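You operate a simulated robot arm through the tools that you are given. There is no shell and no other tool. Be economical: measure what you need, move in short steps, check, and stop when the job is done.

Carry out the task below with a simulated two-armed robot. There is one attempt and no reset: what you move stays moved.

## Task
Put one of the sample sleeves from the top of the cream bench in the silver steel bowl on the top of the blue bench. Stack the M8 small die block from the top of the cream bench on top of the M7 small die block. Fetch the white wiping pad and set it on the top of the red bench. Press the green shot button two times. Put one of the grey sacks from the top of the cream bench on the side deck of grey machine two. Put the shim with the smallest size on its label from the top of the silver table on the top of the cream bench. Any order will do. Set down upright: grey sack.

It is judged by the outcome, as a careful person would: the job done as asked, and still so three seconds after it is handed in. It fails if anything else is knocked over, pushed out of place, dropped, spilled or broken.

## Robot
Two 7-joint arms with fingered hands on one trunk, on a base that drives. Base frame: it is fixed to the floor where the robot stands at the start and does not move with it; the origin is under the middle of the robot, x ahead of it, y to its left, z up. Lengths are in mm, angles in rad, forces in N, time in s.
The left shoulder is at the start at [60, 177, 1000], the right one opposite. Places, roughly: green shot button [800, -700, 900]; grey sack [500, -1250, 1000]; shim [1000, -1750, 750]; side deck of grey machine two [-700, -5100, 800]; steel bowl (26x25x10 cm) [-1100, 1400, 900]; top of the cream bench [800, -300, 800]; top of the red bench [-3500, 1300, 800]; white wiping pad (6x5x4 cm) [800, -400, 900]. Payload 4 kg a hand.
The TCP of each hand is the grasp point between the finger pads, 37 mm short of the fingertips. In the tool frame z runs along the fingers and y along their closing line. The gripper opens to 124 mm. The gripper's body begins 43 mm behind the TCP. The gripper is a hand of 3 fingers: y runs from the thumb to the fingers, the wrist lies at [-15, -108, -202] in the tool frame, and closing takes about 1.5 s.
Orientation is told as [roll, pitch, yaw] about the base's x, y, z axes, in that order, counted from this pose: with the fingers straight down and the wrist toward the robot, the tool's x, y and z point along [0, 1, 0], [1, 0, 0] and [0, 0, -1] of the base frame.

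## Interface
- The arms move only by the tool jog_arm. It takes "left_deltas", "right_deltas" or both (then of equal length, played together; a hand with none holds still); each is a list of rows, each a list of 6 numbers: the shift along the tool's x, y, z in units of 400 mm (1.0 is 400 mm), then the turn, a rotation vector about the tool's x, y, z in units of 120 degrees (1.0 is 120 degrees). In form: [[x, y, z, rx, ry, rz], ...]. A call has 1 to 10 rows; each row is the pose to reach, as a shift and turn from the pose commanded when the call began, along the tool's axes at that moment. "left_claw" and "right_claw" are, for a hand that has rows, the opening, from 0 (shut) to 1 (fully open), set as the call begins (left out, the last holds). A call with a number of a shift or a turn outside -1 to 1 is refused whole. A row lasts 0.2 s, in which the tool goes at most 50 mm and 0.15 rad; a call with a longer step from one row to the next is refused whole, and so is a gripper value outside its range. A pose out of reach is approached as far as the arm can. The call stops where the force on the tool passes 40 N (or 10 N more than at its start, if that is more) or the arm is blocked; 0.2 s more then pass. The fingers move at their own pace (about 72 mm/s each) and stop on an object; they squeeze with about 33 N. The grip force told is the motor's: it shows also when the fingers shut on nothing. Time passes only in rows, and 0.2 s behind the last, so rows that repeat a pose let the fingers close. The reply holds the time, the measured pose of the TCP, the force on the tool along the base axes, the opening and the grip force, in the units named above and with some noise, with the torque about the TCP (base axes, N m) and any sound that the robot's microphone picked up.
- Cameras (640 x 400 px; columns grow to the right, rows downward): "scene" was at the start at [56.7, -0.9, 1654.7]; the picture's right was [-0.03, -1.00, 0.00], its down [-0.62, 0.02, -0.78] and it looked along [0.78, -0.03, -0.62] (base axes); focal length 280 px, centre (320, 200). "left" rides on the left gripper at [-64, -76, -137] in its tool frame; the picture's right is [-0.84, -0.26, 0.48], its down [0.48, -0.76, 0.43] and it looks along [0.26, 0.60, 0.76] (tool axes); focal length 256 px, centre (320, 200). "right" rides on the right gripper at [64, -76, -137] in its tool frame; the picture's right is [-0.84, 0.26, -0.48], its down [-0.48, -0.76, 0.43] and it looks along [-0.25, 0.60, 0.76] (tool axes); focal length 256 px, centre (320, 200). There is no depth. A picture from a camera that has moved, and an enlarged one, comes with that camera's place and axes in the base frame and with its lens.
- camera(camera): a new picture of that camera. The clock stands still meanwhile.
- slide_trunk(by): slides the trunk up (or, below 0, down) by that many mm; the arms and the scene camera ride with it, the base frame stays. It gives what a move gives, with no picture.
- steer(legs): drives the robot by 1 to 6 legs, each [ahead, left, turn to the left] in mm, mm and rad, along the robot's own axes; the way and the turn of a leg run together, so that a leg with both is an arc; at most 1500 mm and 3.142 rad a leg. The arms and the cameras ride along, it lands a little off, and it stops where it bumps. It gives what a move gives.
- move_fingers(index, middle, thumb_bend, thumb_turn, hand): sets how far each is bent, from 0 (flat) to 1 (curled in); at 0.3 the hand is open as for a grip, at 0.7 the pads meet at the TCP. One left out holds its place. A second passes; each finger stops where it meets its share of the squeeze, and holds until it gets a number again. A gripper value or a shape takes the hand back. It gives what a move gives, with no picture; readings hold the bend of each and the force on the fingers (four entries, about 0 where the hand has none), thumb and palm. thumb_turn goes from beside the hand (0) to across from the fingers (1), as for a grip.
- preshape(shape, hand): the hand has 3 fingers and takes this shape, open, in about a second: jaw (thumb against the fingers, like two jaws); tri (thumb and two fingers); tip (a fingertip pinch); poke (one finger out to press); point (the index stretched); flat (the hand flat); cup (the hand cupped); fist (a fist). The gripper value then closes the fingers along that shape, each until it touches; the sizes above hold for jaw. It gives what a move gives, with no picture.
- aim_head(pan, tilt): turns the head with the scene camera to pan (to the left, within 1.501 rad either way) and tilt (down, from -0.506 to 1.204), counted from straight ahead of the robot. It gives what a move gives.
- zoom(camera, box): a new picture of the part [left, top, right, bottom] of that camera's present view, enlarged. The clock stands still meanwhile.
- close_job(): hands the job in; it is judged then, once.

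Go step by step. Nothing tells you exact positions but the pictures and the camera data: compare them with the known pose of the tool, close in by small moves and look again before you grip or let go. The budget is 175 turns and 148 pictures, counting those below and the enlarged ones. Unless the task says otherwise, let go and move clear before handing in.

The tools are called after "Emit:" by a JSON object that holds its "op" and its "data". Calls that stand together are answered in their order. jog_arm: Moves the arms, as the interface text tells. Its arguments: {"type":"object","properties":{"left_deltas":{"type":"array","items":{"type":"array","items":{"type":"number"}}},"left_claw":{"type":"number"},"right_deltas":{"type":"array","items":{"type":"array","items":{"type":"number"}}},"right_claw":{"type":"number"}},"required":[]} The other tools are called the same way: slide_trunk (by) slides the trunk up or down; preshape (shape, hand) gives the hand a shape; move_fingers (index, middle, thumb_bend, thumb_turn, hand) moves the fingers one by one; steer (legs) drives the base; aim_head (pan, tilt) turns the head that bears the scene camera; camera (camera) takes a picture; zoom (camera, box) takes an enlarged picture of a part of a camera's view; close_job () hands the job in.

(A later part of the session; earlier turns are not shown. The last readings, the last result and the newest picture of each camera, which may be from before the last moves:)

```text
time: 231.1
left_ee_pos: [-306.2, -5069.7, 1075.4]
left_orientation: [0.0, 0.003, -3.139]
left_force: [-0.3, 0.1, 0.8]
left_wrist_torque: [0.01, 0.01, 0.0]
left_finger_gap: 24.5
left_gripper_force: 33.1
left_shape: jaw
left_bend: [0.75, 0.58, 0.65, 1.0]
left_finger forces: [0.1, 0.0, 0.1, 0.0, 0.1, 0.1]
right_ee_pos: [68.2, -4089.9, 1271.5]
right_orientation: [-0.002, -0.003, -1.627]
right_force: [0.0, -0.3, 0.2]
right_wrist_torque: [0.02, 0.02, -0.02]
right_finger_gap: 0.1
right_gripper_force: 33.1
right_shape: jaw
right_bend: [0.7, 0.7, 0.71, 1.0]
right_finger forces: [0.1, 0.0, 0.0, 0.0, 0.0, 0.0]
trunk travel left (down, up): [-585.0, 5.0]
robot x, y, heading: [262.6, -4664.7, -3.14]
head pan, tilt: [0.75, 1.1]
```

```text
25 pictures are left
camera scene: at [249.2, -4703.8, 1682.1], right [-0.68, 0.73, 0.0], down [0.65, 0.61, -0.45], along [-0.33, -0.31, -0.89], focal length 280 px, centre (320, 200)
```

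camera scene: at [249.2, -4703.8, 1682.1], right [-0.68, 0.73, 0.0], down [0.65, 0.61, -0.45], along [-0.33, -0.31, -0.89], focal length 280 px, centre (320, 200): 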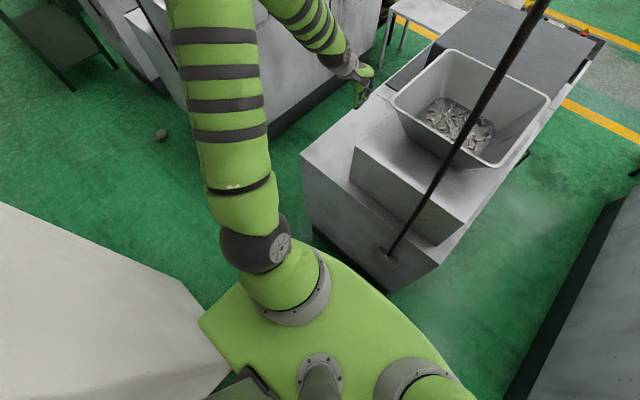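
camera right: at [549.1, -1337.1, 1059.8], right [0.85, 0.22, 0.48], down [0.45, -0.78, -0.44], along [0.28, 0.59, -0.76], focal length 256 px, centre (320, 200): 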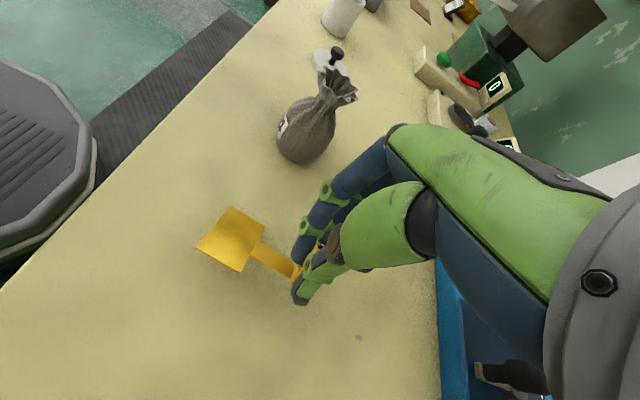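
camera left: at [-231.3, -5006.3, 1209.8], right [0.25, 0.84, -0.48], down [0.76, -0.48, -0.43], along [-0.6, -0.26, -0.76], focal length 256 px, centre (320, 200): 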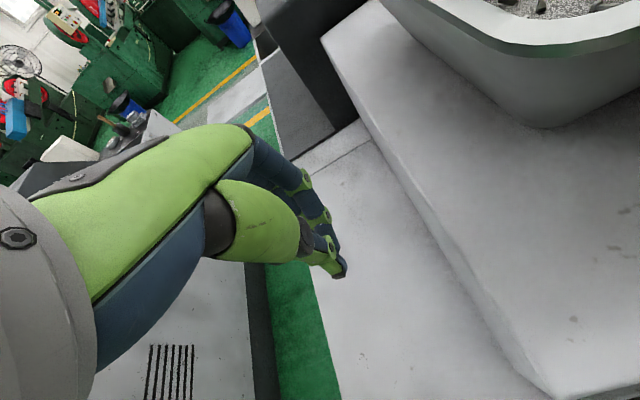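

The sack slid out and lies on the aisle floor near (54,-6530). I'll fetch it: raise and tuck the left arm to the side, then strafe past the pillar.

Emit:
{"op": "jog_arm", "data": {"left_deltas": [[0, 0, -0.12, 0, 0, 0], [0, 0, -0.24, 0, 0, 0], [0, 0, -0.36, 0, 0, 0], [0, 0, -0.48, 0, 0, 0], [0, 0, -0.6, 0, 0, 0], [0, 0, -0.7, 0, 0, 0]], "left_claw": 0.5}}

Emit:
{"op": "jog_arm", "data": {"left_deltas": [[0.04, -0.1, 0, 0, 0, 0], [0.08, -0.2, 0, 0, 0, 0], [0.12, -0.3, 0, 0, 0, 0], [0.16, -0.4, 0, 0, 0, 0], [0.2, -0.5, 0, 0, 0, 0], [0.25, -0.6, 0, 0, 0, 0], [0.3, -0.7, 0, 0, 0, 0], [0.36, -0.8, 0, 0, 0, 0], [0.4, -0.9, 0, 0, 0, 0]]}}

Emit:
{"op": "camera", "data": {"camera": "scene"}}

```text
time: 232.5
left_ee_pos: [-309.3, -5070.0, 1357.4]
left_orientation: [0.0, 0.001, -3.138]
left_force: [0.5, -0.2, 0.5]
left_wrist_torque: [0.0, -0.03, 0.02]
left_finger_gap: 61.7
left_gripper_force: 0.0
left_shape: jaw
left_bend: [0.42, 0.46, 0.56, 1.0]
left_finger forces: [0.1, 0.0, 0.0, 0.1, 0.0, 0.1]
right_ee_pos: [68.4, -4088.6, 1271.4]
right_orientation: [0.0, -0.003, -1.63]
right_force: [-0.2, 0.1, -0.5]
right_wrist_torque: [-0.02, 0.01, 0.03]
right_finger_gap: 0.2
right_gripper_force: 33.1
right_shape: jaw
right_bend: [0.7, 0.7, 0.71, 1.0]
right_finger forces: [0.0, 0.0, 0.1, 0.0, 0.1, 0.0]
trunk travel left (down, up): [-585.0, 5.0]
robot x, y, heading: [269.6, -4661.8, -3.14]
head pan, tilt: [0.75, 1.1]
```

```text
time: 234.5
left_ee_pos: [52.2, -5228.2, 1360.0]
left_orientation: [0.0, -0.002, -3.139]
left_force: [-0.1, -0.7, -0.1]
left_wrist_torque: [0.0, 0.03, 0.01]
left_finger_gap: 62.0
left_gripper_force: 0.1
left_shape: jaw
left_bend: [0.42, 0.46, 0.56, 1.0]
left_finger forces: [0.0, 0.1, 0.0, 0.1, 0.1, 0.0]
right_ee_pos: [69.7, -4089.2, 1272.0]
right_orientation: [-0.002, -0.003, -1.629]
right_force: [0.1, -0.5, 0.4]
right_wrist_torque: [0.01, 0.05, 0.0]
right_finger_gap: 0.1
right_gripper_force: 32.9
right_shape: jaw
right_bend: [0.7, 0.7, 0.71, 1.0]
right_finger forces: [0.0, 0.1, 0.1, 0.1, 0.1, 0.1]
trunk travel left (down, up): [-585.0, 5.0]
robot x, y, heading: [259.9, -4664.2, -3.135]
head pan, tilt: [0.75, 1.1]
```

```text
24 pictures are left
camera scene: at [250.7, -4703.7, 1682.1], right [-0.68, 0.73, 0.0], down [0.65, 0.61, -0.45], along [-0.33, -0.31, -0.89], focal length 280 px, centre (320, 200)
```

scene: 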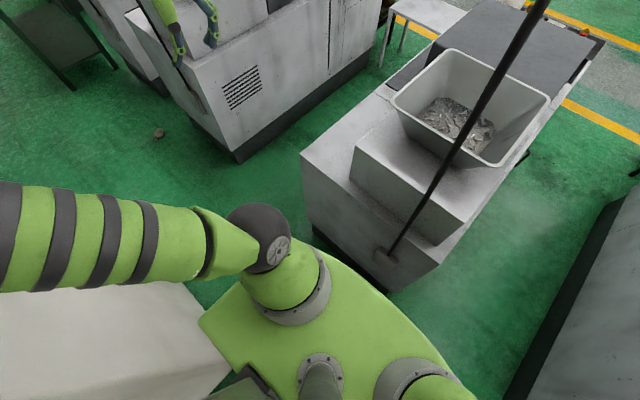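

Emit:
{"op": "jog_arm", "data": {"left_deltas": [[0, 0, 0, 0, 0, 0.0715], [0, 0, 0, 0, 0, 0.143], [0, 0, 0, 0, 0, 0.2145], [0, 0, 0, 0, 0, 0.286], [0, 0, 0, 0, 0, 0.3575], [0, 0, 0, 0, 0, 0.429], [0, 0, 0, 0, 0, 0.5005], [0, 0, 0, 0, 0, 0.572], [0, 0, 0, 0, 0, 0.6435], [0, 0, 0, 0, 0, 0.715]]}}

Emit:
{"op": "camera", "data": {"camera": "scene"}}

```text
time: 236.7
left_ee_pos: [51.8, -5228.4, 1357.6]
left_orientation: [0.0, 0.0, 1.644]
left_force: [0.5, 0.5, 0.8]
left_wrist_torque: [0.0, 0.03, 0.02]
left_finger_gap: 61.9
left_gripper_force: 0.1
left_shape: jaw
left_bend: [0.42, 0.46, 0.56, 1.0]
left_finger forces: [0.1, 0.1, 0.1, 0.0, 0.1, 0.0]
right_ee_pos: [68.9, -4088.8, 1270.9]
right_orientation: [0.0, -0.002, -1.63]
right_force: [-1.1, -0.2, 0.3]
right_wrist_torque: [-0.03, 0.0, 0.01]
right_finger_gap: 0.1
right_gripper_force: 33.2
right_shape: jaw
right_bend: [0.7, 0.7, 0.71, 1.0]
right_finger forces: [0.1, 0.1, 0.1, 0.1, 0.0, 0.0]
trunk travel left (down, up): [-585.0, 5.0]
robot x, y, heading: [267.9, -4664.1, -3.139]
head pan, tilt: [0.75, 1.1]
```

```text
23 pictures are left
camera scene: at [249.0, -4704.0, 1682.1], right [-0.68, 0.73, 0.0], down [0.65, 0.61, -0.45], along [-0.33, -0.31, -0.89], focal length 280 px, centre (320, 200)
```

scene: 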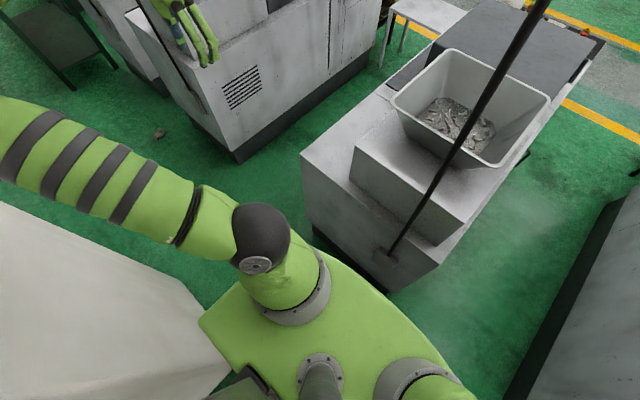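

Emit:
{"op": "jog_arm", "data": {"left_deltas": [[-0.08, 0, 0, 0, 0, 0], [-0.17, 0, 0, 0, 0, 0]]}}

Emit:
{"op": "steer", "data": {"legs": [[45, 0, 0], [0, 620, 0]]}}

```text
time: 237.3
left_ee_pos: [119.1, -5221.8, 1355.8]
left_orientation: [0.002, 0.001, 1.645]
left_force: [0.2, 0.1, -0.6]
left_wrist_torque: [-0.02, -0.03, -0.01]
left_finger_gap: 61.6
left_gripper_force: 0.1
left_shape: jaw
left_bend: [0.42, 0.46, 0.56, 1.0]
left_finger forces: [0.0, 0.0, 0.0, 0.0, 0.0, 0.0]
right_ee_pos: [69.8, -4088.2, 1271.6]
right_orientation: [-0.002, -0.003, -1.629]
right_force: [-0.6, 0.3, -0.9]
right_wrist_torque: [-0.03, 0.02, 0.02]
right_finger_gap: 0.2
right_gripper_force: 33.1
right_shape: jaw
right_bend: [0.7, 0.7, 0.71, 1.0]
right_finger forces: [0.0, 0.0, 0.1, 0.1, 0.0, 0.0]
trunk travel left (down, up): [-585.0, 5.0]
robot x, y, heading: [264.2, -4657.8, -3.141]
head pan, tilt: [0.75, 1.1]
```

```text
time: 241.1
left_ee_pos: [75.8, -5816.7, 1354.0]
left_orientation: [-0.001, 0.0, 1.645]
left_force: [-0.2, -0.7, -0.7]
left_wrist_torque: [-0.02, 0.02, 0.0]
left_finger_gap: 61.8
left_gripper_force: 0.0
left_shape: jaw
left_bend: [0.42, 0.46, 0.56, 1.0]
left_finger forces: [0.1, 0.0, 0.0, 0.1, 0.1, 0.1]
right_ee_pos: [26.0, -4684.4, 1271.5]
right_orientation: [0.001, 0.0, -1.628]
right_force: [-0.8, 0.5, 0.0]
right_wrist_torque: [0.03, 0.01, 0.0]
right_finger_gap: 0.2
right_gripper_force: 32.9
right_shape: jaw
right_bend: [0.7, 0.7, 0.71, 1.0]
right_finger forces: [0.0, 0.0, 0.0, 0.0, 0.1, 0.0]
trunk travel left (down, up): [-585.0, 5.0]
robot x, y, heading: [222.1, -5255.6, -3.145]
head pan, tilt: [0.75, 1.1]
```

Emit:
{"op": "steer", "data": {"legs": [[0, 640, 0.004]]}}

Emit:
{"op": "aim_head", "data": {"pan": 1.2, "tilt": 0.75}}

Emit:
{"op": "camera", "data": {"camera": "scene"}}

```text
time: 244.7
left_ee_pos: [74.6, -6451.1, 1354.9]
left_orientation: [0.001, -0.002, 1.642]
left_force: [-0.5, 0.8, -0.6]
left_wrist_torque: [0.0, 0.02, 0.0]
left_finger_gap: 62.0
left_gripper_force: 0.0
left_shape: jaw
left_bend: [0.42, 0.46, 0.56, 1.0]
left_finger forces: [0.1, 0.0, 0.0, 0.0, 0.0, 0.0]
right_ee_pos: [28.7, -5319.4, 1271.4]
right_orientation: [-0.002, -0.003, -1.631]
right_force: [-0.5, 0.3, 0.5]
right_wrist_torque: [0.0, 0.03, 0.02]
right_finger_gap: 0.3
right_gripper_force: 32.1
right_shape: jaw
right_bend: [0.7, 0.7, 0.71, 1.0]
right_finger forces: [0.0, 0.0, 0.0, 0.0, 0.0, 0.1]
trunk travel left (down, up): [-585.0, 5.0]
robot x, y, heading: [223.1, -5892.3, 3.141]
head pan, tilt: [0.75, 1.1]
```

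```text
time: 245.6
left_ee_pos: [73.8, -6451.6, 1354.6]
left_orientation: [0.001, -0.001, 1.644]
left_force: [0.4, -0.4, 0.2]
left_wrist_torque: [-0.02, 0.01, 0.02]
left_finger_gap: 61.9
left_gripper_force: 0.1
left_shape: jaw
left_bend: [0.42, 0.46, 0.56, 1.0]
left_finger forces: [0.0, 0.1, 0.1, 0.0, 0.0, 0.0]
right_ee_pos: [28.3, -5318.1, 1272.0]
right_orientation: [0.0, -0.002, -1.631]
right_force: [-0.2, 0.3, -0.1]
right_wrist_torque: [0.04, 0.0, -0.03]
right_finger_gap: 0.1
right_gripper_force: 32.9
right_shape: jaw
right_bend: [0.7, 0.7, 0.71, 1.0]
right_finger forces: [0.0, 0.1, 0.0, 0.0, 0.0, 0.0]
trunk travel left (down, up): [-585.0, 5.0]
robot x, y, heading: [223.7, -5893.7, 3.141]
head pan, tilt: [1.201, 0.75]
```

```text
22 pictures are left
camera scene: at [223.3, -5967.7, 1707.7], right [-0.93, 0.36, 0.0], down [0.25, 0.64, -0.73], along [-0.27, -0.68, -0.68], focal length 280 px, centre (320, 200)
```

scene: 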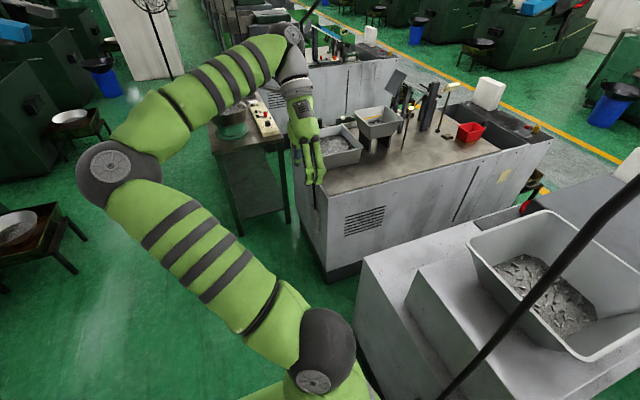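

Emit:
{"op": "steer", "data": {"legs": [[0, 0, 1.1]]}}

Emit:
{"op": "aim_head", "data": {"pan": 0.0, "tilt": 1.0}}

Emit:
{"op": "camera", "data": {"camera": "scene"}}

```text
time: 248.8
left_ee_pos: [661.8, -6270.4, 1355.2]
left_orientation: [-0.001, 0.0, 2.764]
left_force: [1.0, 0.0, 0.9]
left_wrist_torque: [0.02, -0.04, 0.01]
left_finger_gap: 62.0
left_gripper_force: 0.1
left_shape: jaw
left_bend: [0.42, 0.46, 0.56, 1.0]
left_finger forces: [0.0, 0.0, 0.1, 0.0, 0.0, 0.0]
right_ee_pos: [-379.5, -5818.3, 1271.4]
right_orientation: [0.002, -0.003, -0.512]
right_force: [0.1, -0.5, 0.5]
right_wrist_torque: [-0.04, -0.05, 0.0]
right_finger_gap: 0.2
right_gripper_force: 32.9
right_shape: jaw
right_bend: [0.7, 0.7, 0.71, 1.0]
right_finger forces: [0.1, 0.1, 0.0, 0.0, 0.0, 0.0]
trunk travel left (down, up): [-585.0, 5.0]
robot x, y, heading: [223.9, -5893.8, -2.026]
head pan, tilt: [1.201, 0.75]
```

```text
time: 250.2
left_ee_pos: [661.6, -6269.5, 1354.7]
left_orientation: [-0.001, 0.001, 2.763]
left_force: [0.2, -0.2, -0.5]
left_wrist_torque: [-0.03, 0.0, -0.01]
left_finger_gap: 61.7
left_gripper_force: 0.2
left_shape: jaw
left_bend: [0.42, 0.46, 0.56, 1.0]
left_finger forces: [0.0, 0.0, 0.0, 0.1, 0.1, 0.0]
right_ee_pos: [-379.5, -5818.7, 1271.2]
right_orientation: [0.0, -0.005, -0.511]
right_force: [-0.5, -0.1, 0.1]
right_wrist_torque: [-0.02, -0.02, 0.03]
right_finger_gap: 0.1
right_gripper_force: 33.0
right_shape: jaw
right_bend: [0.7, 0.7, 0.71, 1.0]
right_finger forces: [0.0, 0.0, 0.0, 0.0, 0.0, 0.0]
trunk travel left (down, up): [-585.0, 5.0]
robot x, y, heading: [219.7, -5892.7, -2.022]
head pan, tilt: [0.0, 1.0]
```

```text
21 pictures are left
camera scene: at [206.2, -5926.1, 1688.7], right [-0.9, 0.44, 0.0], down [0.37, 0.76, -0.54], along [-0.24, -0.49, -0.84], focal length 280 px, centre (320, 200)
```

scene: 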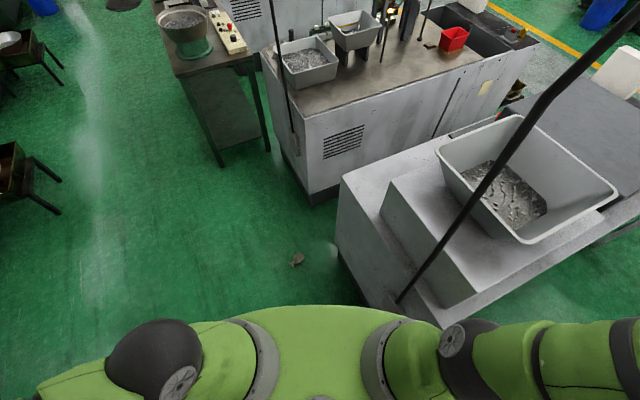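

Emit:
{"op": "zoom", "data": {"camera": "scene", "box": [272, 240, 322, 275]}}

Emit:
{"op": "slide_trunk", "data": {"by": -500}}

```text
11.43 times, centred on (297, 258) of scene
camera zoom: at [206.2, -5926.1, 1688.7], right [-0.9, 0.44, 0.0], down [0.37, 0.76, -0.54], along [-0.24, -0.49, -0.84], focal length 3200 px, centre (583, -457)
```

zoom: 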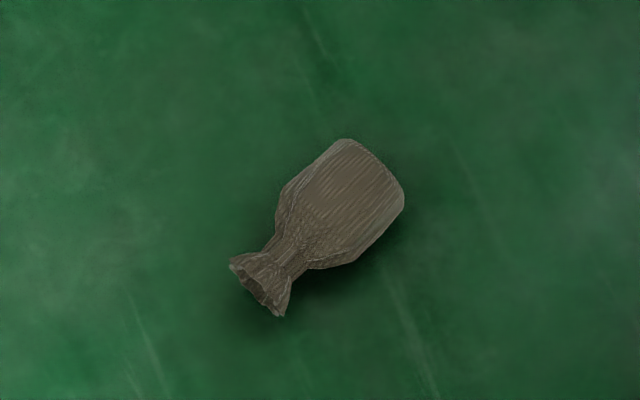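

```text
refused: -500 is not a number from -400 to 400
```

Emit:
{"op": "jog_arm", "data": {"right_deltas": [[0.11, 0, 0, 0, 0, 0], [0.22, 0, 0, 0, 0, 0], [0.33, 0, 0, 0, 0, 0], [0.44, 0, 0, 0, 0, 0], [0.55, 0, 0, 0, 0, 0], [0.66, 0, 0, 0, 0, 0], [0.77, 0, 0, 0, 0, 0], [0.875, 0, 0, 0, 0, 0]]}}

Emit:
{"op": "aim_head", "data": {"pan": -1.4, "tilt": 0.9}}

Emit:
{"op": "camera", "data": {"camera": "scene"}}

```text
time: 252.0
left_ee_pos: [661.5, -6269.9, 1355.6]
left_orientation: [0.001, -0.001, 2.762]
left_force: [0.5, 0.6, 0.4]
left_wrist_torque: [0.03, -0.01, 0.0]
left_finger_gap: 62.0
left_gripper_force: 0.2
left_shape: jaw
left_bend: [0.42, 0.46, 0.56, 1.0]
left_finger forces: [0.2, 0.1, 0.0, 0.0, 0.1, 0.0]
right_ee_pos: [-208.0, -5511.4, 1271.1]
right_orientation: [0.0, -0.004, -0.51]
right_force: [0.2, -0.5, 0.4]
right_wrist_torque: [0.02, 0.05, 0.06]
right_finger_gap: 0.0
right_gripper_force: 33.4
right_shape: jaw
right_bend: [0.7, 0.7, 0.71, 1.0]
right_finger forces: [0.0, 0.0, 0.0, 0.1, 0.1, 0.0]
trunk travel left (down, up): [-585.0, 5.0]
robot x, y, heading: [220.4, -5889.9, -2.026]
head pan, tilt: [0.0, 1.0]
```

```text
time: 253.5
left_ee_pos: [661.2, -6270.2, 1355.3]
left_orientation: [-0.001, 0.0, 2.764]
left_force: [0.4, -0.4, 0.3]
left_wrist_torque: [0.0, 0.0, 0.0]
left_finger_gap: 61.9
left_gripper_force: 0.1
left_shape: jaw
left_bend: [0.42, 0.46, 0.56, 1.0]
left_finger forces: [0.0, 0.0, 0.1, 0.1, 0.0, 0.0]
right_ee_pos: [-208.9, -5511.2, 1270.6]
right_orientation: [0.0, -0.004, -0.512]
right_force: [0.1, -0.6, -0.2]
right_wrist_torque: [0.03, -0.02, 0.0]
right_finger_gap: 0.2
right_gripper_force: 32.9
right_shape: jaw
right_bend: [0.7, 0.7, 0.71, 1.0]
right_finger forces: [0.0, 0.1, 0.0, 0.0, 0.1, 0.0]
trunk travel left (down, up): [-585.0, 5.0]
robot x, y, heading: [223.6, -5892.4, -2.019]
head pan, tilt: [-1.4, 0.901]
```

```text
19 pictures are left
camera scene: at [164.0, -5842.4, 1695.9], right [0.28, 0.96, 0.0], down [0.75, -0.22, -0.62], along [-0.6, 0.17, -0.78], focal length 280 px, centre (320, 200)
```

scene: 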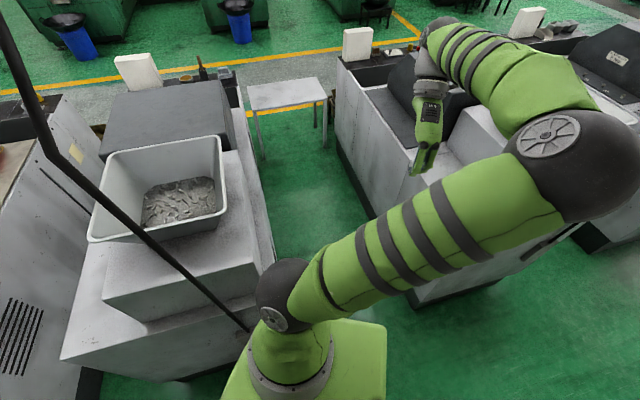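

Emit:
{"op": "slide_trunk", "data": {"by": -400}}

Emit:
{"op": "slide_trunk", "data": {"by": -120}}

```text
time: 257.4
left_ee_pos: [660.2, -6270.0, 955.0]
left_orientation: [0.0, 0.0, 2.761]
left_force: [-0.1, 0.1, 0.2]
left_wrist_torque: [0.01, -0.02, 0.05]
left_finger_gap: 61.8
left_gripper_force: 0.1
left_shape: jaw
left_bend: [0.42, 0.46, 0.56, 1.0]
left_finger forces: [0.0, 0.0, 0.0, 0.0, 0.0, 0.0]
right_ee_pos: [-208.7, -5510.5, 870.3]
right_orientation: [0.001, -0.005, -0.513]
right_force: [0.4, 0.3, 0.4]
right_wrist_torque: [-0.02, -0.01, 0.04]
right_finger_gap: 0.0
right_gripper_force: 33.4
right_shape: jaw
right_bend: [0.7, 0.7, 0.71, 1.0]
right_finger forces: [0.0, 0.0, 0.0, 0.0, 0.0, 0.0]
trunk travel left (down, up): [-185.0, 405.0]
robot x, y, heading: [225.3, -5894.7, -2.018]
head pan, tilt: [-1.4, 0.901]
```

```text
time: 258.9
left_ee_pos: [661.2, -6269.6, 835.3]
left_orientation: [-0.001, 0.001, 2.762]
left_force: [-0.8, 1.2, 0.4]
left_wrist_torque: [0.04, -0.03, 0.01]
left_finger_gap: 61.9
left_gripper_force: 0.1
left_shape: jaw
left_bend: [0.42, 0.46, 0.56, 1.0]
left_finger forces: [0.0, 0.1, 0.1, 0.1, 0.0, 0.1]
right_ee_pos: [-207.6, -5510.6, 749.8]
right_orientation: [0.001, 0.0, -0.511]
right_force: [-0.1, -0.5, -0.6]
right_wrist_torque: [0.02, -0.01, 0.02]
right_finger_gap: 0.1
right_gripper_force: 32.9
right_shape: jaw
right_bend: [0.7, 0.7, 0.71, 1.0]
right_finger forces: [0.1, 0.0, 0.1, 0.0, 0.0, 0.0]
trunk travel left (down, up): [-65.0, 525.0]
robot x, y, heading: [222.2, -5886.5, -2.023]
head pan, tilt: [-1.4, 0.901]
```

Emit:
{"op": "jog_arm", "data": {"left_deltas": [[0.062, 0.059, 0.05, 0, 0, -0.07], [0.125, 0.117, 0.1, 0, 0, -0.14], [0.187, 0.176, 0.15, 0, 0, -0.21], [0.25, 0.234, 0.2, 0, 0, -0.28], [0.312, 0.293, 0.25, 0, 0, -0.35], [0.374, 0.352, 0.3, 0, 0, -0.42], [0.437, 0.41, 0.35, 0, 0, -0.49], [0.5, 0.469, 0.4, 0, 0, -0.56], [0.562, 0.527, 0.45, 0, 0, -0.63], [0.624, 0.586, 0.5, 0, 0, -0.7]]}}

```text
time: 261.1
left_ee_pos: [346.4, -6414.2, 634.5]
left_orientation: [0.0, -0.003, -2.057]
left_force: [3.7, 0.3, -1.3]
left_wrist_torque: [0.0, 0.25, -0.01]
left_finger_gap: 61.7
left_gripper_force: 0.0
left_shape: jaw
left_bend: [0.42, 0.46, 0.56, 1.0]
left_finger forces: [0.0, 0.0, 0.0, 0.1, 0.0, 0.1]
right_ee_pos: [-209.6, -5512.1, 749.2]
right_orientation: [0.001, -0.004, -0.509]
right_force: [-1.9, -1.2, -0.2]
right_wrist_torque: [-0.01, -0.04, -0.03]
right_finger_gap: 0.0
right_gripper_force: 33.0
right_shape: jaw
right_bend: [0.7, 0.7, 0.71, 1.0]
right_finger forces: [0.1, 0.0, 0.1, 0.0, 0.0, 0.0]
trunk travel left (down, up): [-65.0, 525.0]
robot x, y, heading: [220.2, -5890.9, -2.019]
head pan, tilt: [-1.4, 0.901]
```

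Emit:
{"op": "jog_arm", "data": {"left_deltas": [[-0.05, 0.069, 0.08, 0, 0, -0.0432], [-0.1, 0.137, 0.16, 0, 0, -0.0864], [-0.149, 0.206, 0.24, 0, 0, -0.1296], [-0.199, 0.275, 0.32, 0, 0, -0.1728], [-0.249, 0.343, 0.4, 0, 0, -0.216], [-0.298, 0.412, 0.48, 0, 0, -0.2592], [-0.348, 0.481, 0.56, 0, 0, -0.3024], [-0.398, 0.55, 0.64, 0, 0, -0.3456], [-0.447, 0.618, 0.72, 0, 0, -0.3888], [-0.497, 0.687, 0.8, 0, 0, -0.432]], "left_claw": 0.8}}

Emit:
{"op": "jog_arm", "data": {"left_deltas": [[0, 0, 0, 0, -0.065, 0], [0, 0, 0, 0, -0.13, 0], [0, 0, 0, 0, -0.195, 0], [0, 0, 0, 0, -0.25, 0]]}}

Emit:
{"op": "camera", "data": {"camera": "left"}}

```text
time: 263.2
left_ee_pos: [51.1, -6538.9, 342.8]
left_orientation: [0.001, -0.001, -1.146]
left_force: [-0.5, -0.1, 0.8]
left_wrist_torque: [0.04, -0.01, 0.01]
left_finger_gap: 99.0
left_gripper_force: 0.1
left_shape: jaw
left_bend: [0.32, 0.35, 0.0, 0.98]
left_finger forces: [0.1, 0.1, 0.0, 0.0, 0.0, 0.0]
left hand out of reach, approached as far as the arm can: row 9, 10
right_ee_pos: [-208.2, -5511.4, 749.6]
right_orientation: [0.001, -0.003, -0.511]
right_force: [-0.6, -0.5, -0.4]
right_wrist_torque: [0.02, 0.0, 0.0]
right_finger_gap: 0.0
right_gripper_force: 33.3
right_shape: jaw
right_bend: [0.7, 0.7, 0.71, 1.0]
right_finger forces: [0.0, 0.0, 0.1, 0.0, 0.1, 0.0]
trunk travel left (down, up): [-65.0, 525.0]
robot x, y, heading: [223.4, -5888.9, -2.026]
head pan, tilt: [-1.4, 0.901]
```

```text
time: 264.2
left_ee_pos: [50.8, -6537.7, 348.9]
left_orientation: [-0.525, 0.0, -1.148]
left_force: [0.3, 0.2, -0.3]
left_wrist_torque: [0.02, 0.03, 0.0]
left_finger_gap: 99.0
left_gripper_force: 0.1
left_shape: jaw
left_bend: [0.32, 0.35, 0.0, 0.98]
left_finger forces: [0.1, 0.0, 0.1, 0.0, 0.1, 0.0]
left hand out of reach, approached as far as the arm can: row 4
right_ee_pos: [-208.5, -5511.3, 750.3]
right_orientation: [0.0, -0.003, -0.513]
right_force: [-0.1, 0.2, -0.4]
right_wrist_torque: [0.02, -0.01, 0.0]
right_finger_gap: 0.0
right_gripper_force: 33.2
right_shape: jaw
right_bend: [0.7, 0.7, 0.71, 1.0]
right_finger forces: [0.0, 0.0, 0.0, 0.0, 0.0, 0.0]
trunk travel left (down, up): [-65.0, 525.0]
robot x, y, heading: [225.0, -5892.6, -2.026]
head pan, tilt: [-1.4, 0.901]
```

```text
18 pictures are left
camera left: at [32.0, -6463.3, 497.2], right [-0.99, -0.16, 0.0], down [-0.13, 0.77, -0.62], along [0.1, -0.61, -0.79], focal length 256 px, centre (320, 200)
```

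left: 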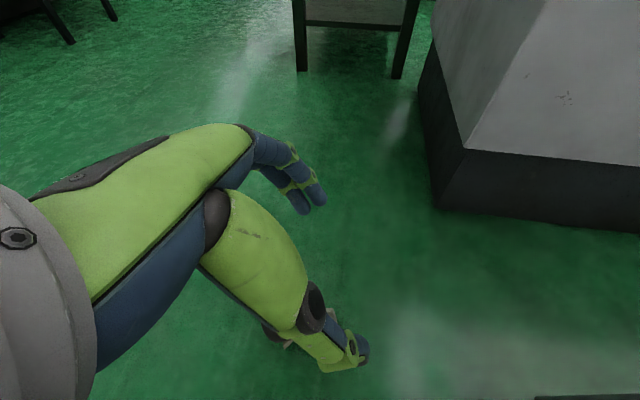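

Emit:
{"op": "jog_arm", "data": {"right_deltas": [[0.12, 0.05, 0, 0, 0, 0], [0.23, 0.1, 0, 0, 0, 0], [0.33, 0.15, 0, 0, 0, 0]], "left_deltas": [[0, -0.1, 0, 0, 0, 0], [0, -0.2, 0, 0, 0, 0], [0, -0.3, 0, 0, 0, 0]]}}

Emit:
{"op": "slide_trunk", "data": {"by": -60}}

Emit:
{"op": "steer", "data": {"legs": [[120, 58, 0]]}}

```text
refused: row 1 steps farther than a row can; nothing moved
```

```text
time: 265.2
left_ee_pos: [51.6, -6537.1, 289.4]
left_orientation: [-0.525, 0.0, -1.149]
left_force: [-0.2, 0.3, 0.2]
left_wrist_torque: [0.0, 0.03, 0.0]
left_finger_gap: 99.0
left_gripper_force: 0.0
left_shape: jaw
left_bend: [0.32, 0.35, 0.0, 0.98]
left_finger forces: [0.0, 0.0, 0.1, 0.1, 0.0, 0.0]
right_ee_pos: [-208.6, -5511.4, 690.8]
right_orientation: [-0.001, -0.003, -0.511]
right_force: [0.2, -0.5, -0.6]
right_wrist_torque: [0.01, 0.02, -0.04]
right_finger_gap: 0.0
right_gripper_force: 33.0
right_shape: jaw
right_bend: [0.7, 0.7, 0.71, 1.0]
right_finger forces: [0.0, 0.1, 0.0, 0.0, 0.0, 0.0]
trunk travel left (down, up): [-5.0, 585.0]
robot x, y, heading: [223.9, -5894.6, -2.023]
head pan, tilt: [-1.4, 0.901]
```

```text
time: 266.5
left_ee_pos: [49.2, -6670.4, 287.7]
left_orientation: [-0.525, 0.0, -1.148]
left_force: [-0.5, -0.5, 0.1]
left_wrist_torque: [-0.02, -0.02, 0.01]
left_finger_gap: 99.0
left_gripper_force: 0.0
left_shape: jaw
left_bend: [0.32, 0.35, 0.0, 0.98]
left_finger forces: [0.0, 0.1, 0.1, 0.0, 0.0, 0.0]
right_ee_pos: [-208.8, -5644.0, 689.0]
right_orientation: [0.001, -0.003, -0.511]
right_force: [0.2, 1.1, -0.6]
right_wrist_torque: [0.03, -0.02, 0.03]
right_finger_gap: 0.0
right_gripper_force: 33.3
right_shape: jaw
right_bend: [0.7, 0.7, 0.71, 1.0]
right_finger forces: [0.0, 0.0, 0.0, 0.0, 0.1, 0.1]
trunk travel left (down, up): [-5.0, 585.0]
robot x, y, heading: [223.2, -6027.7, -2.023]
head pan, tilt: [-1.4, 0.901]
```

Emit:
{"op": "jog_arm", "data": {"left_deltas": [[0.081, -0.05, 0.04, 0, 0, 0], [0.162, -0.1, 0.081, 0, 0, 0], [0.243, -0.15, 0.121, 0, 0, 0], [0.324, -0.2, 0.162, 0, 0, 0], [0.405, -0.25, 0.2025, 0, 0, 0], [0.405, -0.25, 0.2025, 0, 0, 0]]}}

Emit:
{"op": "camera", "data": {"camera": "left"}}

```text
time: 267.9
left_ee_pos: [69.7, -6540.2, 233.8]
left_orientation: [-0.522, 0.0, -1.149]
left_force: [-0.6, 0.8, 0.5]
left_wrist_torque: [0.0, 0.0, 0.01]
left_finger_gap: 99.0
left_gripper_force: 0.0
left_shape: jaw
left_bend: [0.32, 0.35, 0.0, 0.98]
left_finger forces: [0.0, 0.2, 0.0, 0.0, 0.0, 0.0]
left hand out of reach, approached as far as the arm can: row 1, 2, 3, 4, 5, 6
right_ee_pos: [-209.0, -5643.2, 689.5]
right_orientation: [0.0, -0.002, -0.514]
right_force: [-0.6, 0.0, 0.4]
right_wrist_torque: [0.02, 0.04, 0.03]
right_finger_gap: 0.0
right_gripper_force: 32.9
right_shape: jaw
right_bend: [0.7, 0.7, 0.71, 1.0]
right_finger forces: [0.0, 0.1, 0.1, 0.1, 0.0, 0.1]
trunk travel left (down, up): [-5.0, 585.0]
robot x, y, heading: [223.0, -6023.5, -2.021]
head pan, tilt: [-1.4, 0.901]
```

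```text
17 pictures are left
camera left: at [51.2, -6466.5, 382.5], right [-0.99, -0.16, 0.0], down [-0.13, 0.78, -0.62], along [0.1, -0.61, -0.79], focal length 256 px, centre (320, 200)
```

left: 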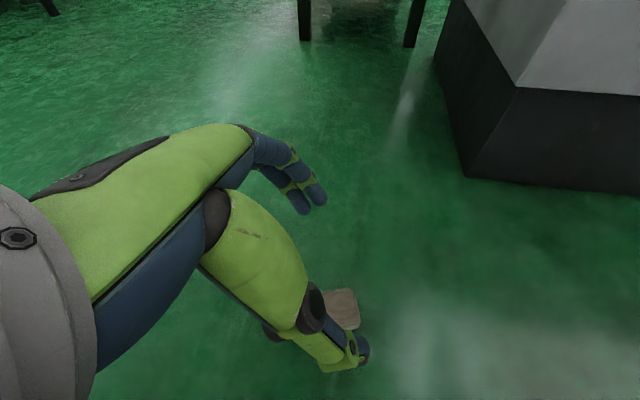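

The left hand cannot reach the floor in this pose. I'll go round to the south of the sack and face north, where the left hand lines up naturally.

Emit:
{"op": "slide_trunk", "data": {"by": 400}}

Emit:
{"op": "steer", "data": {"legs": [[-131, 270, 0], [550, 311, 0]]}}

Emit:
{"op": "aim_head", "data": {"pan": 0.0, "tilt": 0.6}}

Emit:
{"op": "camera", "data": {"camera": "scene"}}

```text
time: 271.8
left_ee_pos: [69.9, -6540.8, 633.3]
left_orientation: [-0.524, 0.0, -1.149]
left_force: [0.1, 1.2, -0.7]
left_wrist_torque: [-0.01, -0.02, 0.0]
left_finger_gap: 99.3
left_gripper_force: 0.1
left_shape: jaw
left_bend: [0.32, 0.35, 0.0, 0.98]
left_finger forces: [0.0, 0.0, 0.0, 0.0, 0.0, 0.1]
right_ee_pos: [-208.0, -5643.7, 1090.0]
right_orientation: [0.001, -0.004, -0.511]
right_force: [-0.4, -0.6, 0.5]
right_wrist_torque: [0.0, -0.02, 0.0]
right_finger_gap: 0.1
right_gripper_force: 32.8
right_shape: jaw
right_bend: [0.7, 0.7, 0.71, 1.0]
right_finger forces: [0.1, 0.0, 0.0, 0.0, 0.1, 0.0]
trunk travel left (down, up): [-405.0, 185.0]
robot x, y, heading: [226.8, -6025.7, -2.02]
head pan, tilt: [-1.4, 0.901]
```

```text
time: 276.9
left_ee_pos: [425.9, -7155.6, 634.2]
left_orientation: [-0.522, 0.0, -1.14]
left_force: [-0.2, 0.4, -0.5]
left_wrist_torque: [0.03, 0.01, 0.0]
left_finger_gap: 99.2
left_gripper_force: 0.1
left_shape: jaw
left_bend: [0.32, 0.35, 0.0, 0.98]
left_finger forces: [0.0, 0.1, 0.0, 0.0, 0.1, 0.0]
right_ee_pos: [139.4, -6260.5, 1089.2]
right_orientation: [0.001, -0.001, -0.503]
right_force: [-0.5, -0.6, 0.3]
right_wrist_torque: [0.0, 0.03, 0.01]
right_finger_gap: 0.0
right_gripper_force: 32.9
right_shape: jaw
right_bend: [0.7, 0.7, 0.71, 1.0]
right_finger forces: [0.0, 0.0, 0.1, 0.1, 0.0, 0.0]
trunk travel left (down, up): [-405.0, 185.0]
robot x, y, heading: [573.1, -6639.4, -2.013]
head pan, tilt: [-1.4, 0.901]
```

```text
time: 278.4
left_ee_pos: [425.5, -7155.2, 633.6]
left_orientation: [-0.526, -0.001, -1.139]
left_force: [-0.3, -0.1, 0.5]
left_wrist_torque: [0.02, -0.01, 0.03]
left_finger_gap: 99.3
left_gripper_force: 0.1
left_shape: jaw
left_bend: [0.32, 0.35, 0.0, 0.98]
left_finger forces: [0.0, 0.1, 0.0, 0.1, 0.0, 0.0]
right_ee_pos: [140.8, -6261.3, 1090.2]
right_orientation: [0.0, -0.003, -0.502]
right_force: [0.7, -0.4, 0.5]
right_wrist_torque: [-0.02, 0.02, 0.03]
right_finger_gap: 0.0
right_gripper_force: 32.8
right_shape: jaw
right_bend: [0.7, 0.7, 0.71, 1.0]
right_finger forces: [0.0, 0.0, 0.0, 0.0, 0.0, 0.0]
trunk travel left (down, up): [-405.0, 185.0]
robot x, y, heading: [574.3, -6636.1, -2.013]
head pan, tilt: [0.0, 0.6]
```

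```text
16 pictures are left
camera scene: at [549.8, -6689.0, 1540.7], right [-0.9, 0.43, 0.0], down [0.24, 0.51, -0.82], along [-0.35, -0.75, -0.57], focal length 280 px, centre (320, 200)
```

scene: 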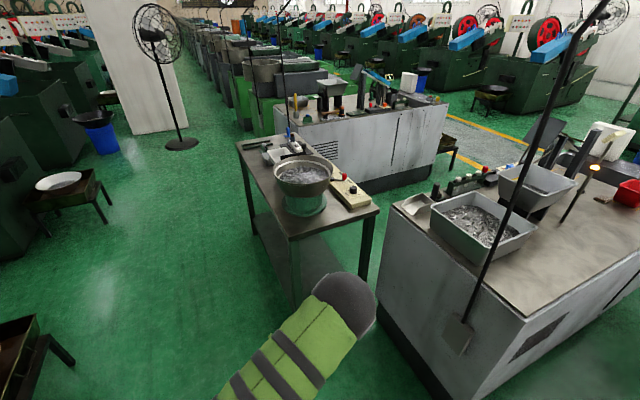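

Emit:
{"op": "steer", "data": {"legs": [[0, 0, -2.7], [-464, 54, 0]]}}

Emit:
{"op": "aim_head", "data": {"pan": 0.6, "tilt": 0.9}}

Emit:
{"op": "camera", "data": {"camera": "scene"}}

```text
time: 287.9
left_ee_pos: [438.6, -6568.5, 634.2]
left_orientation: [-0.525, -0.001, 2.338]
left_force: [0.3, 0.3, 0.2]
left_wrist_torque: [-0.01, 0.03, -0.01]
left_finger_gap: 99.4
left_gripper_force: 0.1
left_shape: jaw
left_bend: [0.32, 0.35, 0.0, 0.98]
left_finger forces: [0.0, 0.0, 0.0, 0.0, 0.0, 0.0]
right_ee_pos: [1005.0, -7318.5, 1089.9]
right_orientation: [-0.002, -0.004, 2.973]
right_force: [0.6, -0.9, 0.2]
right_wrist_torque: [0.02, -0.01, -0.01]
right_finger_gap: 0.1
right_gripper_force: 33.8
right_shape: jaw
right_bend: [0.7, 0.7, 0.71, 1.0]
right_finger forces: [0.0, 0.0, 0.0, 0.1, 0.1, 0.1]
trunk travel left (down, up): [-405.0, 185.0]
robot x, y, heading: [469.9, -7107.5, 1.458]
head pan, tilt: [0.0, 0.6]
```

```text
time: 288.9
left_ee_pos: [437.8, -6567.0, 633.4]
left_orientation: [-0.523, 0.001, 2.337]
left_force: [0.3, -0.4, -1.0]
left_wrist_torque: [0.0, 0.01, 0.01]
left_finger_gap: 99.3
left_gripper_force: 0.1
left_shape: jaw
left_bend: [0.32, 0.35, 0.0, 0.98]
left_finger forces: [0.1, 0.1, 0.0, 0.1, 0.0, 0.0]
right_ee_pos: [1005.4, -7318.7, 1089.7]
right_orientation: [-0.001, -0.004, 2.975]
right_force: [0.0, -0.1, -0.5]
right_wrist_torque: [0.01, 0.05, 0.0]
right_finger_gap: 0.0
right_gripper_force: 32.8
right_shape: jaw
right_bend: [0.7, 0.7, 0.71, 1.0]
right_finger forces: [0.0, 0.1, 0.0, 0.0, 0.1, 0.1]
trunk travel left (down, up): [-405.0, 185.0]
robot x, y, heading: [468.1, -7104.1, 1.465]
head pan, tilt: [0.6, 0.901]
```

```text
15 pictures are left
camera scene: at [431.0, -7066.2, 1515.9], right [0.88, 0.47, 0.0], down [0.37, -0.69, -0.62], along [-0.29, 0.55, -0.78], focal length 280 px, centre (320, 200)
```

scene: 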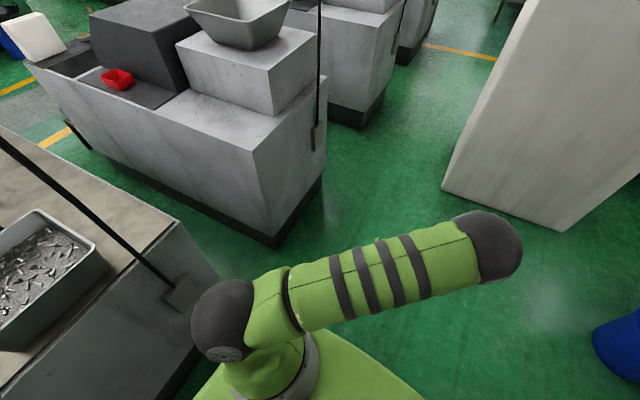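

Emit:
{"op": "steer", "data": {"legs": [[0, 0, 0.108]]}}

Emit:
{"op": "jog_arm", "data": {"left_deltas": [[0, 0, 0, 0, 0.065, 0], [0, 0, 0, 0, 0.13, 0], [0, 0, 0, 0, 0.195, 0], [0, 0, 0, 0, 0.25, 0]]}}

```text
time: 289.8
left_ee_pos: [379.9, -6575.0, 634.4]
left_orientation: [-0.523, 0.0, 2.448]
left_force: [0.0, -1.4, -0.4]
left_wrist_torque: [0.01, -0.03, -0.01]
left_finger_gap: 99.1
left_gripper_force: 0.0
left_shape: jaw
left_bend: [0.32, 0.35, 0.0, 0.98]
left_finger forces: [0.0, 0.0, 0.0, 0.1, 0.0, 0.0]
right_ee_pos: [1024.4, -7258.9, 1090.5]
right_orientation: [0.0, -0.003, 3.084]
right_force: [-0.1, -0.1, 0.7]
right_wrist_torque: [0.0, -0.01, 0.02]
right_finger_gap: 0.1
right_gripper_force: 32.6
right_shape: jaw
right_bend: [0.7, 0.7, 0.71, 1.0]
right_finger forces: [0.0, 0.0, 0.0, 0.1, 0.0, 0.1]
trunk travel left (down, up): [-405.0, 185.0]
robot x, y, heading: [464.0, -7103.9, 1.574]
head pan, tilt: [0.6, 0.901]
```

```text
time: 290.8
left_ee_pos: [377.7, -6573.5, 634.4]
left_orientation: [-0.042, -0.007, 2.446]
left_force: [0.8, -0.2, 0.8]
left_wrist_torque: [0.02, -0.03, -0.03]
left_finger_gap: 99.2
left_gripper_force: 0.1
left_shape: jaw
left_bend: [0.32, 0.35, 0.0, 0.98]
left_finger forces: [0.0, 0.0, 0.0, 0.0, 0.0, 0.0]
right_ee_pos: [1024.3, -7259.4, 1091.1]
right_orientation: [-0.001, -0.004, 3.084]
right_force: [-0.2, -0.4, -1.5]
right_wrist_torque: [-0.01, -0.02, 0.02]
right_finger_gap: 0.1
right_gripper_force: 32.5
right_shape: jaw
right_bend: [0.7, 0.7, 0.71, 1.0]
right_finger forces: [0.0, 0.0, 0.1, 0.0, 0.1, 0.0]
trunk travel left (down, up): [-405.0, 185.0]
robot x, y, heading: [471.8, -7105.5, 1.575]
head pan, tilt: [0.6, 0.901]
```

Emit:
{"op": "jog_arm", "data": {"left_deltas": [[0.061, 0.095, 0, 0, 0, 0.036], [0.122, 0.19, 0, 0, 0, 0.073], [0.183, 0.285, 0, 0, 0, 0.109], [0.243, 0.379, 0, 0, 0, 0.145], [0.304, 0.474, 0, 0, 0, 0.182], [0.365, 0.568, 0, 0, 0, 0.218], [0.365, 0.568, 0, 0, 0, 0.218]]}}

Emit:
{"op": "slide_trunk", "data": {"by": -400}}

Emit:
{"op": "jog_arm", "data": {"left_deltas": [[0, 0, 0, 0, 0.065, 0], [0, 0, 0, 0, 0.13, 0], [0, 0, 0, 0, 0.195, 0], [0, 0, 0, 0, 0.25, 0]]}}

Emit:
{"op": "camera", "data": {"camera": "left"}}

```text
time: 292.4
left_ee_pos: [197.6, -6573.3, 710.3]
left_orientation: [0.0, -0.001, 1.989]
left_force: [-1.0, -0.8, 0.1]
left_wrist_torque: [-0.02, 0.02, -0.02]
left_finger_gap: 99.2
left_gripper_force: 0.1
left_shape: jaw
left_bend: [0.32, 0.35, 0.0, 0.98]
left_finger forces: [0.0, 0.1, 0.1, 0.1, 0.1, 0.1]
left hand out of reach, approached as far as the arm can: row 3, 4, 5, 6, 7
right_ee_pos: [1024.1, -7259.1, 1090.0]
right_orientation: [0.0, -0.002, 3.084]
right_force: [-1.1, -0.1, -1.1]
right_wrist_torque: [-0.02, 0.0, -0.03]
right_finger_gap: 0.1
right_gripper_force: 33.2
right_shape: jaw
right_bend: [0.7, 0.7, 0.71, 1.0]
right_finger forces: [0.0, 0.0, 0.0, 0.0, 0.0, 0.0]
trunk travel left (down, up): [-405.0, 185.0]
robot x, y, heading: [469.1, -7103.7, 1.575]
head pan, tilt: [0.6, 0.901]
```

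```text
time: 296.3
left_ee_pos: [199.1, -6573.1, 311.6]
left_orientation: [0.002, 0.0, 1.99]
left_force: [-0.4, 0.5, 0.3]
left_wrist_torque: [-0.03, 0.02, 0.02]
left_finger_gap: 99.1
left_gripper_force: 0.1
left_shape: jaw
left_bend: [0.32, 0.35, 0.0, 0.98]
left_finger forces: [0.0, 0.0, 0.0, 0.1, 0.0, 0.0]
right_ee_pos: [1024.5, -7259.4, 691.2]
right_orientation: [-0.001, -0.003, 3.083]
right_force: [0.4, -0.2, -0.5]
right_wrist_torque: [0.0, 0.01, 0.0]
right_finger_gap: 0.3
right_gripper_force: 32.4
right_shape: jaw
right_bend: [0.7, 0.7, 0.72, 1.0]
right_finger forces: [0.0, 0.0, 0.0, 0.0, 0.0, 0.0]
trunk travel left (down, up): [-5.0, 585.0]
robot x, y, heading: [467.2, -7107.7, 1.572]
head pan, tilt: [0.6, 0.901]
```

```text
time: 297.3
left_ee_pos: [197.2, -6569.2, 313.5]
left_orientation: [0.461, -0.014, 1.984]
left_force: [0.1, -0.3, 0.1]
left_wrist_torque: [-0.01, 0.02, -0.01]
left_finger_gap: 98.9
left_gripper_force: 0.0
left_shape: jaw
left_bend: [0.32, 0.35, 0.0, 0.98]
left_finger forces: [0.0, 0.0, 0.0, 0.1, 0.1, 0.0]
left hand out of reach, approached as far as the arm can: row 4
right_ee_pos: [1024.4, -7259.4, 689.5]
right_orientation: [0.001, -0.004, 3.083]
right_force: [0.3, 0.3, 0.1]
right_wrist_torque: [0.02, 0.01, -0.01]
right_finger_gap: 0.0
right_gripper_force: 32.9
right_shape: jaw
right_bend: [0.7, 0.7, 0.72, 1.0]
right_finger forces: [0.0, 0.0, 0.0, 0.0, 0.1, 0.0]
trunk travel left (down, up): [-5.0, 585.0]
robot x, y, heading: [467.5, -7106.4, 1.575]
head pan, tilt: [0.6, 0.901]
```

```text
14 pictures are left
camera left: at [335.8, -6593.7, 404.8], right [0.59, -0.01, -0.81], down [-0.27, -0.94, -0.19], along [-0.76, 0.33, -0.56], focal length 256 px, centre (320, 200)
```

left: 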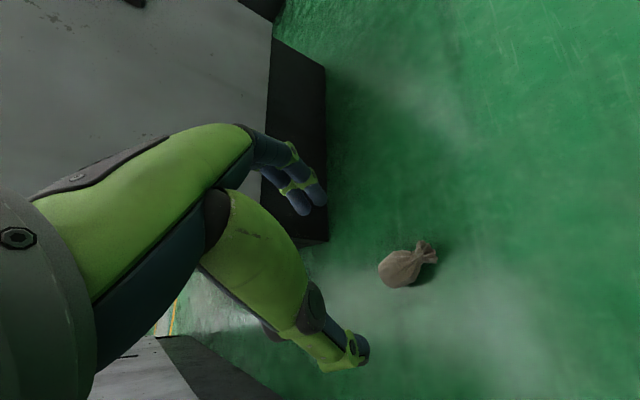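

Inside-yaw is the arm's limit here, so the right hand from the south-east is the better choice. I move the left hand in, then reposition and turn the robot.

Emit:
{"op": "jog_arm", "data": {"left_deltas": [[-0.04, -0.08, -0.023, 0, 0, 0], [-0.08, -0.16, -0.046, 0, 0, 0], [-0.12, -0.24, -0.07, 0, 0, 0], [-0.16, -0.32, -0.093, 0, 0, 0]]}}

Emit:
{"op": "slide_trunk", "data": {"by": 200}}

Emit:
{"op": "steer", "data": {"legs": [[126, 36, 0], [0, 0, 0.868]]}}

Emit:
{"op": "jog_arm", "data": {"right_deltas": [[-0.09, 0.06, 0, 0, 0, 0], [-0.18, 0.12, 0, 0, 0, 0], [-0.27, 0.18, 0, 0, 0, 0], [-0.36, 0.24, 0, 0, 0, 0], [-0.45, 0.3, 0, 0, 0, 0], [-0.54, 0.36, 0, 0, 0, 0], [-0.63, 0.42, 0, 0, 0, 0], [-0.72, 0.48, 0, 0, 0, 0], [-0.81, 0.54, 0, 0, 0, 0], [-0.9, 0.6, 0, 0, 0, 0]]}}

```text
time: 298.3
left_ee_pos: [316.0, -6655.8, 315.0]
left_orientation: [0.46, -0.016, 1.982]
left_force: [-0.4, -0.1, -0.8]
left_wrist_torque: [0.02, 0.02, 0.03]
left_finger_gap: 99.2
left_gripper_force: 0.2
left_shape: jaw
left_bend: [0.32, 0.35, 0.0, 0.98]
left_finger forces: [0.1, 0.0, 0.1, 0.0, 0.0, 0.1]
right_ee_pos: [1024.3, -7259.6, 690.9]
right_orientation: [0.0, -0.001, 3.085]
right_force: [-0.6, 0.2, -0.6]
right_wrist_torque: [-0.04, -0.01, -0.02]
right_finger_gap: 0.0
right_gripper_force: 32.3
right_shape: jaw
right_bend: [0.7, 0.7, 0.72, 1.0]
right_finger forces: [0.0, 0.1, 0.0, 0.0, 0.0, 0.0]
trunk travel left (down, up): [-5.0, 585.0]
robot x, y, heading: [471.1, -7104.0, 1.569]
head pan, tilt: [0.6, 0.901]
```

```text
time: 300.4
left_ee_pos: [316.3, -6656.5, 514.1]
left_orientation: [0.46, -0.014, 1.982]
left_force: [-0.3, 0.0, -0.1]
left_wrist_torque: [0.01, 0.0, -0.02]
left_finger_gap: 99.2
left_gripper_force: 0.0
left_shape: jaw
left_bend: [0.32, 0.35, 0.0, 0.98]
left_finger forces: [0.0, 0.0, 0.0, 0.0, 0.1, 0.1]
right_ee_pos: [1024.4, -7258.0, 890.1]
right_orientation: [0.0, -0.005, 3.084]
right_force: [0.7, -0.4, 0.5]
right_wrist_torque: [0.0, -0.02, -0.01]
right_finger_gap: 0.0
right_gripper_force: 33.3
right_shape: jaw
right_bend: [0.7, 0.7, 0.72, 1.0]
right_finger forces: [0.0, 0.0, 0.0, 0.0, 0.1, 0.0]
trunk travel left (down, up): [-205.0, 385.0]
robot x, y, heading: [467.8, -7104.1, 1.576]
head pan, tilt: [0.6, 0.901]
```

```text
time: 304.0
left_ee_pos: [-9.7, -6808.9, 515.8]
left_orientation: [0.458, -0.015, 2.856]
left_force: [0.0, -0.2, -1.1]
left_wrist_torque: [0.01, 0.01, -0.02]
left_finger_gap: 99.3
left_gripper_force: 0.1
left_shape: jaw
left_bend: [0.32, 0.35, 0.0, 0.98]
left_finger forces: [0.1, 0.0, 0.0, 0.0, 0.1, 0.0]
right_ee_pos: [907.8, -6652.7, 890.6]
right_orientation: [-0.002, -0.004, -2.326]
right_force: [-1.1, -0.4, -0.1]
right_wrist_torque: [0.01, 0.0, 0.0]
right_finger_gap: 0.0
right_gripper_force: 33.2
right_shape: jaw
right_bend: [0.7, 0.7, 0.72, 1.0]
right_finger forces: [0.0, 0.1, 0.0, 0.0, 0.0, 0.1]
trunk travel left (down, up): [-205.0, 385.0]
robot x, y, heading: [431.0, -6981.8, 2.448]
head pan, tilt: [0.6, 0.901]
```

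```text
time: 306.2
left_ee_pos: [-10.0, -6807.5, 514.3]
left_orientation: [0.459, -0.015, 2.855]
left_force: [0.2, 0.0, 0.7]
left_wrist_torque: [0.01, 0.02, -0.05]
left_finger_gap: 99.2
left_gripper_force: 0.0
left_shape: jaw
left_bend: [0.32, 0.35, 0.0, 0.98]
left_finger forces: [0.0, 0.0, 0.0, 0.0, 0.1, 0.1]
right_ee_pos: [477.9, -6577.1, 890.3]
right_orientation: [-0.002, -0.002, -2.327]
right_force: [-0.1, 0.3, 0.2]
right_wrist_torque: [-0.02, 0.0, 0.03]
right_finger_gap: 0.0
right_gripper_force: 33.3
right_shape: jaw
right_bend: [0.7, 0.7, 0.72, 1.0]
right_finger forces: [0.0, 0.1, 0.0, 0.1, 0.0, 0.1]
trunk travel left (down, up): [-205.0, 385.0]
robot x, y, heading: [439.1, -6977.4, 2.446]
head pan, tilt: [0.6, 0.901]
```

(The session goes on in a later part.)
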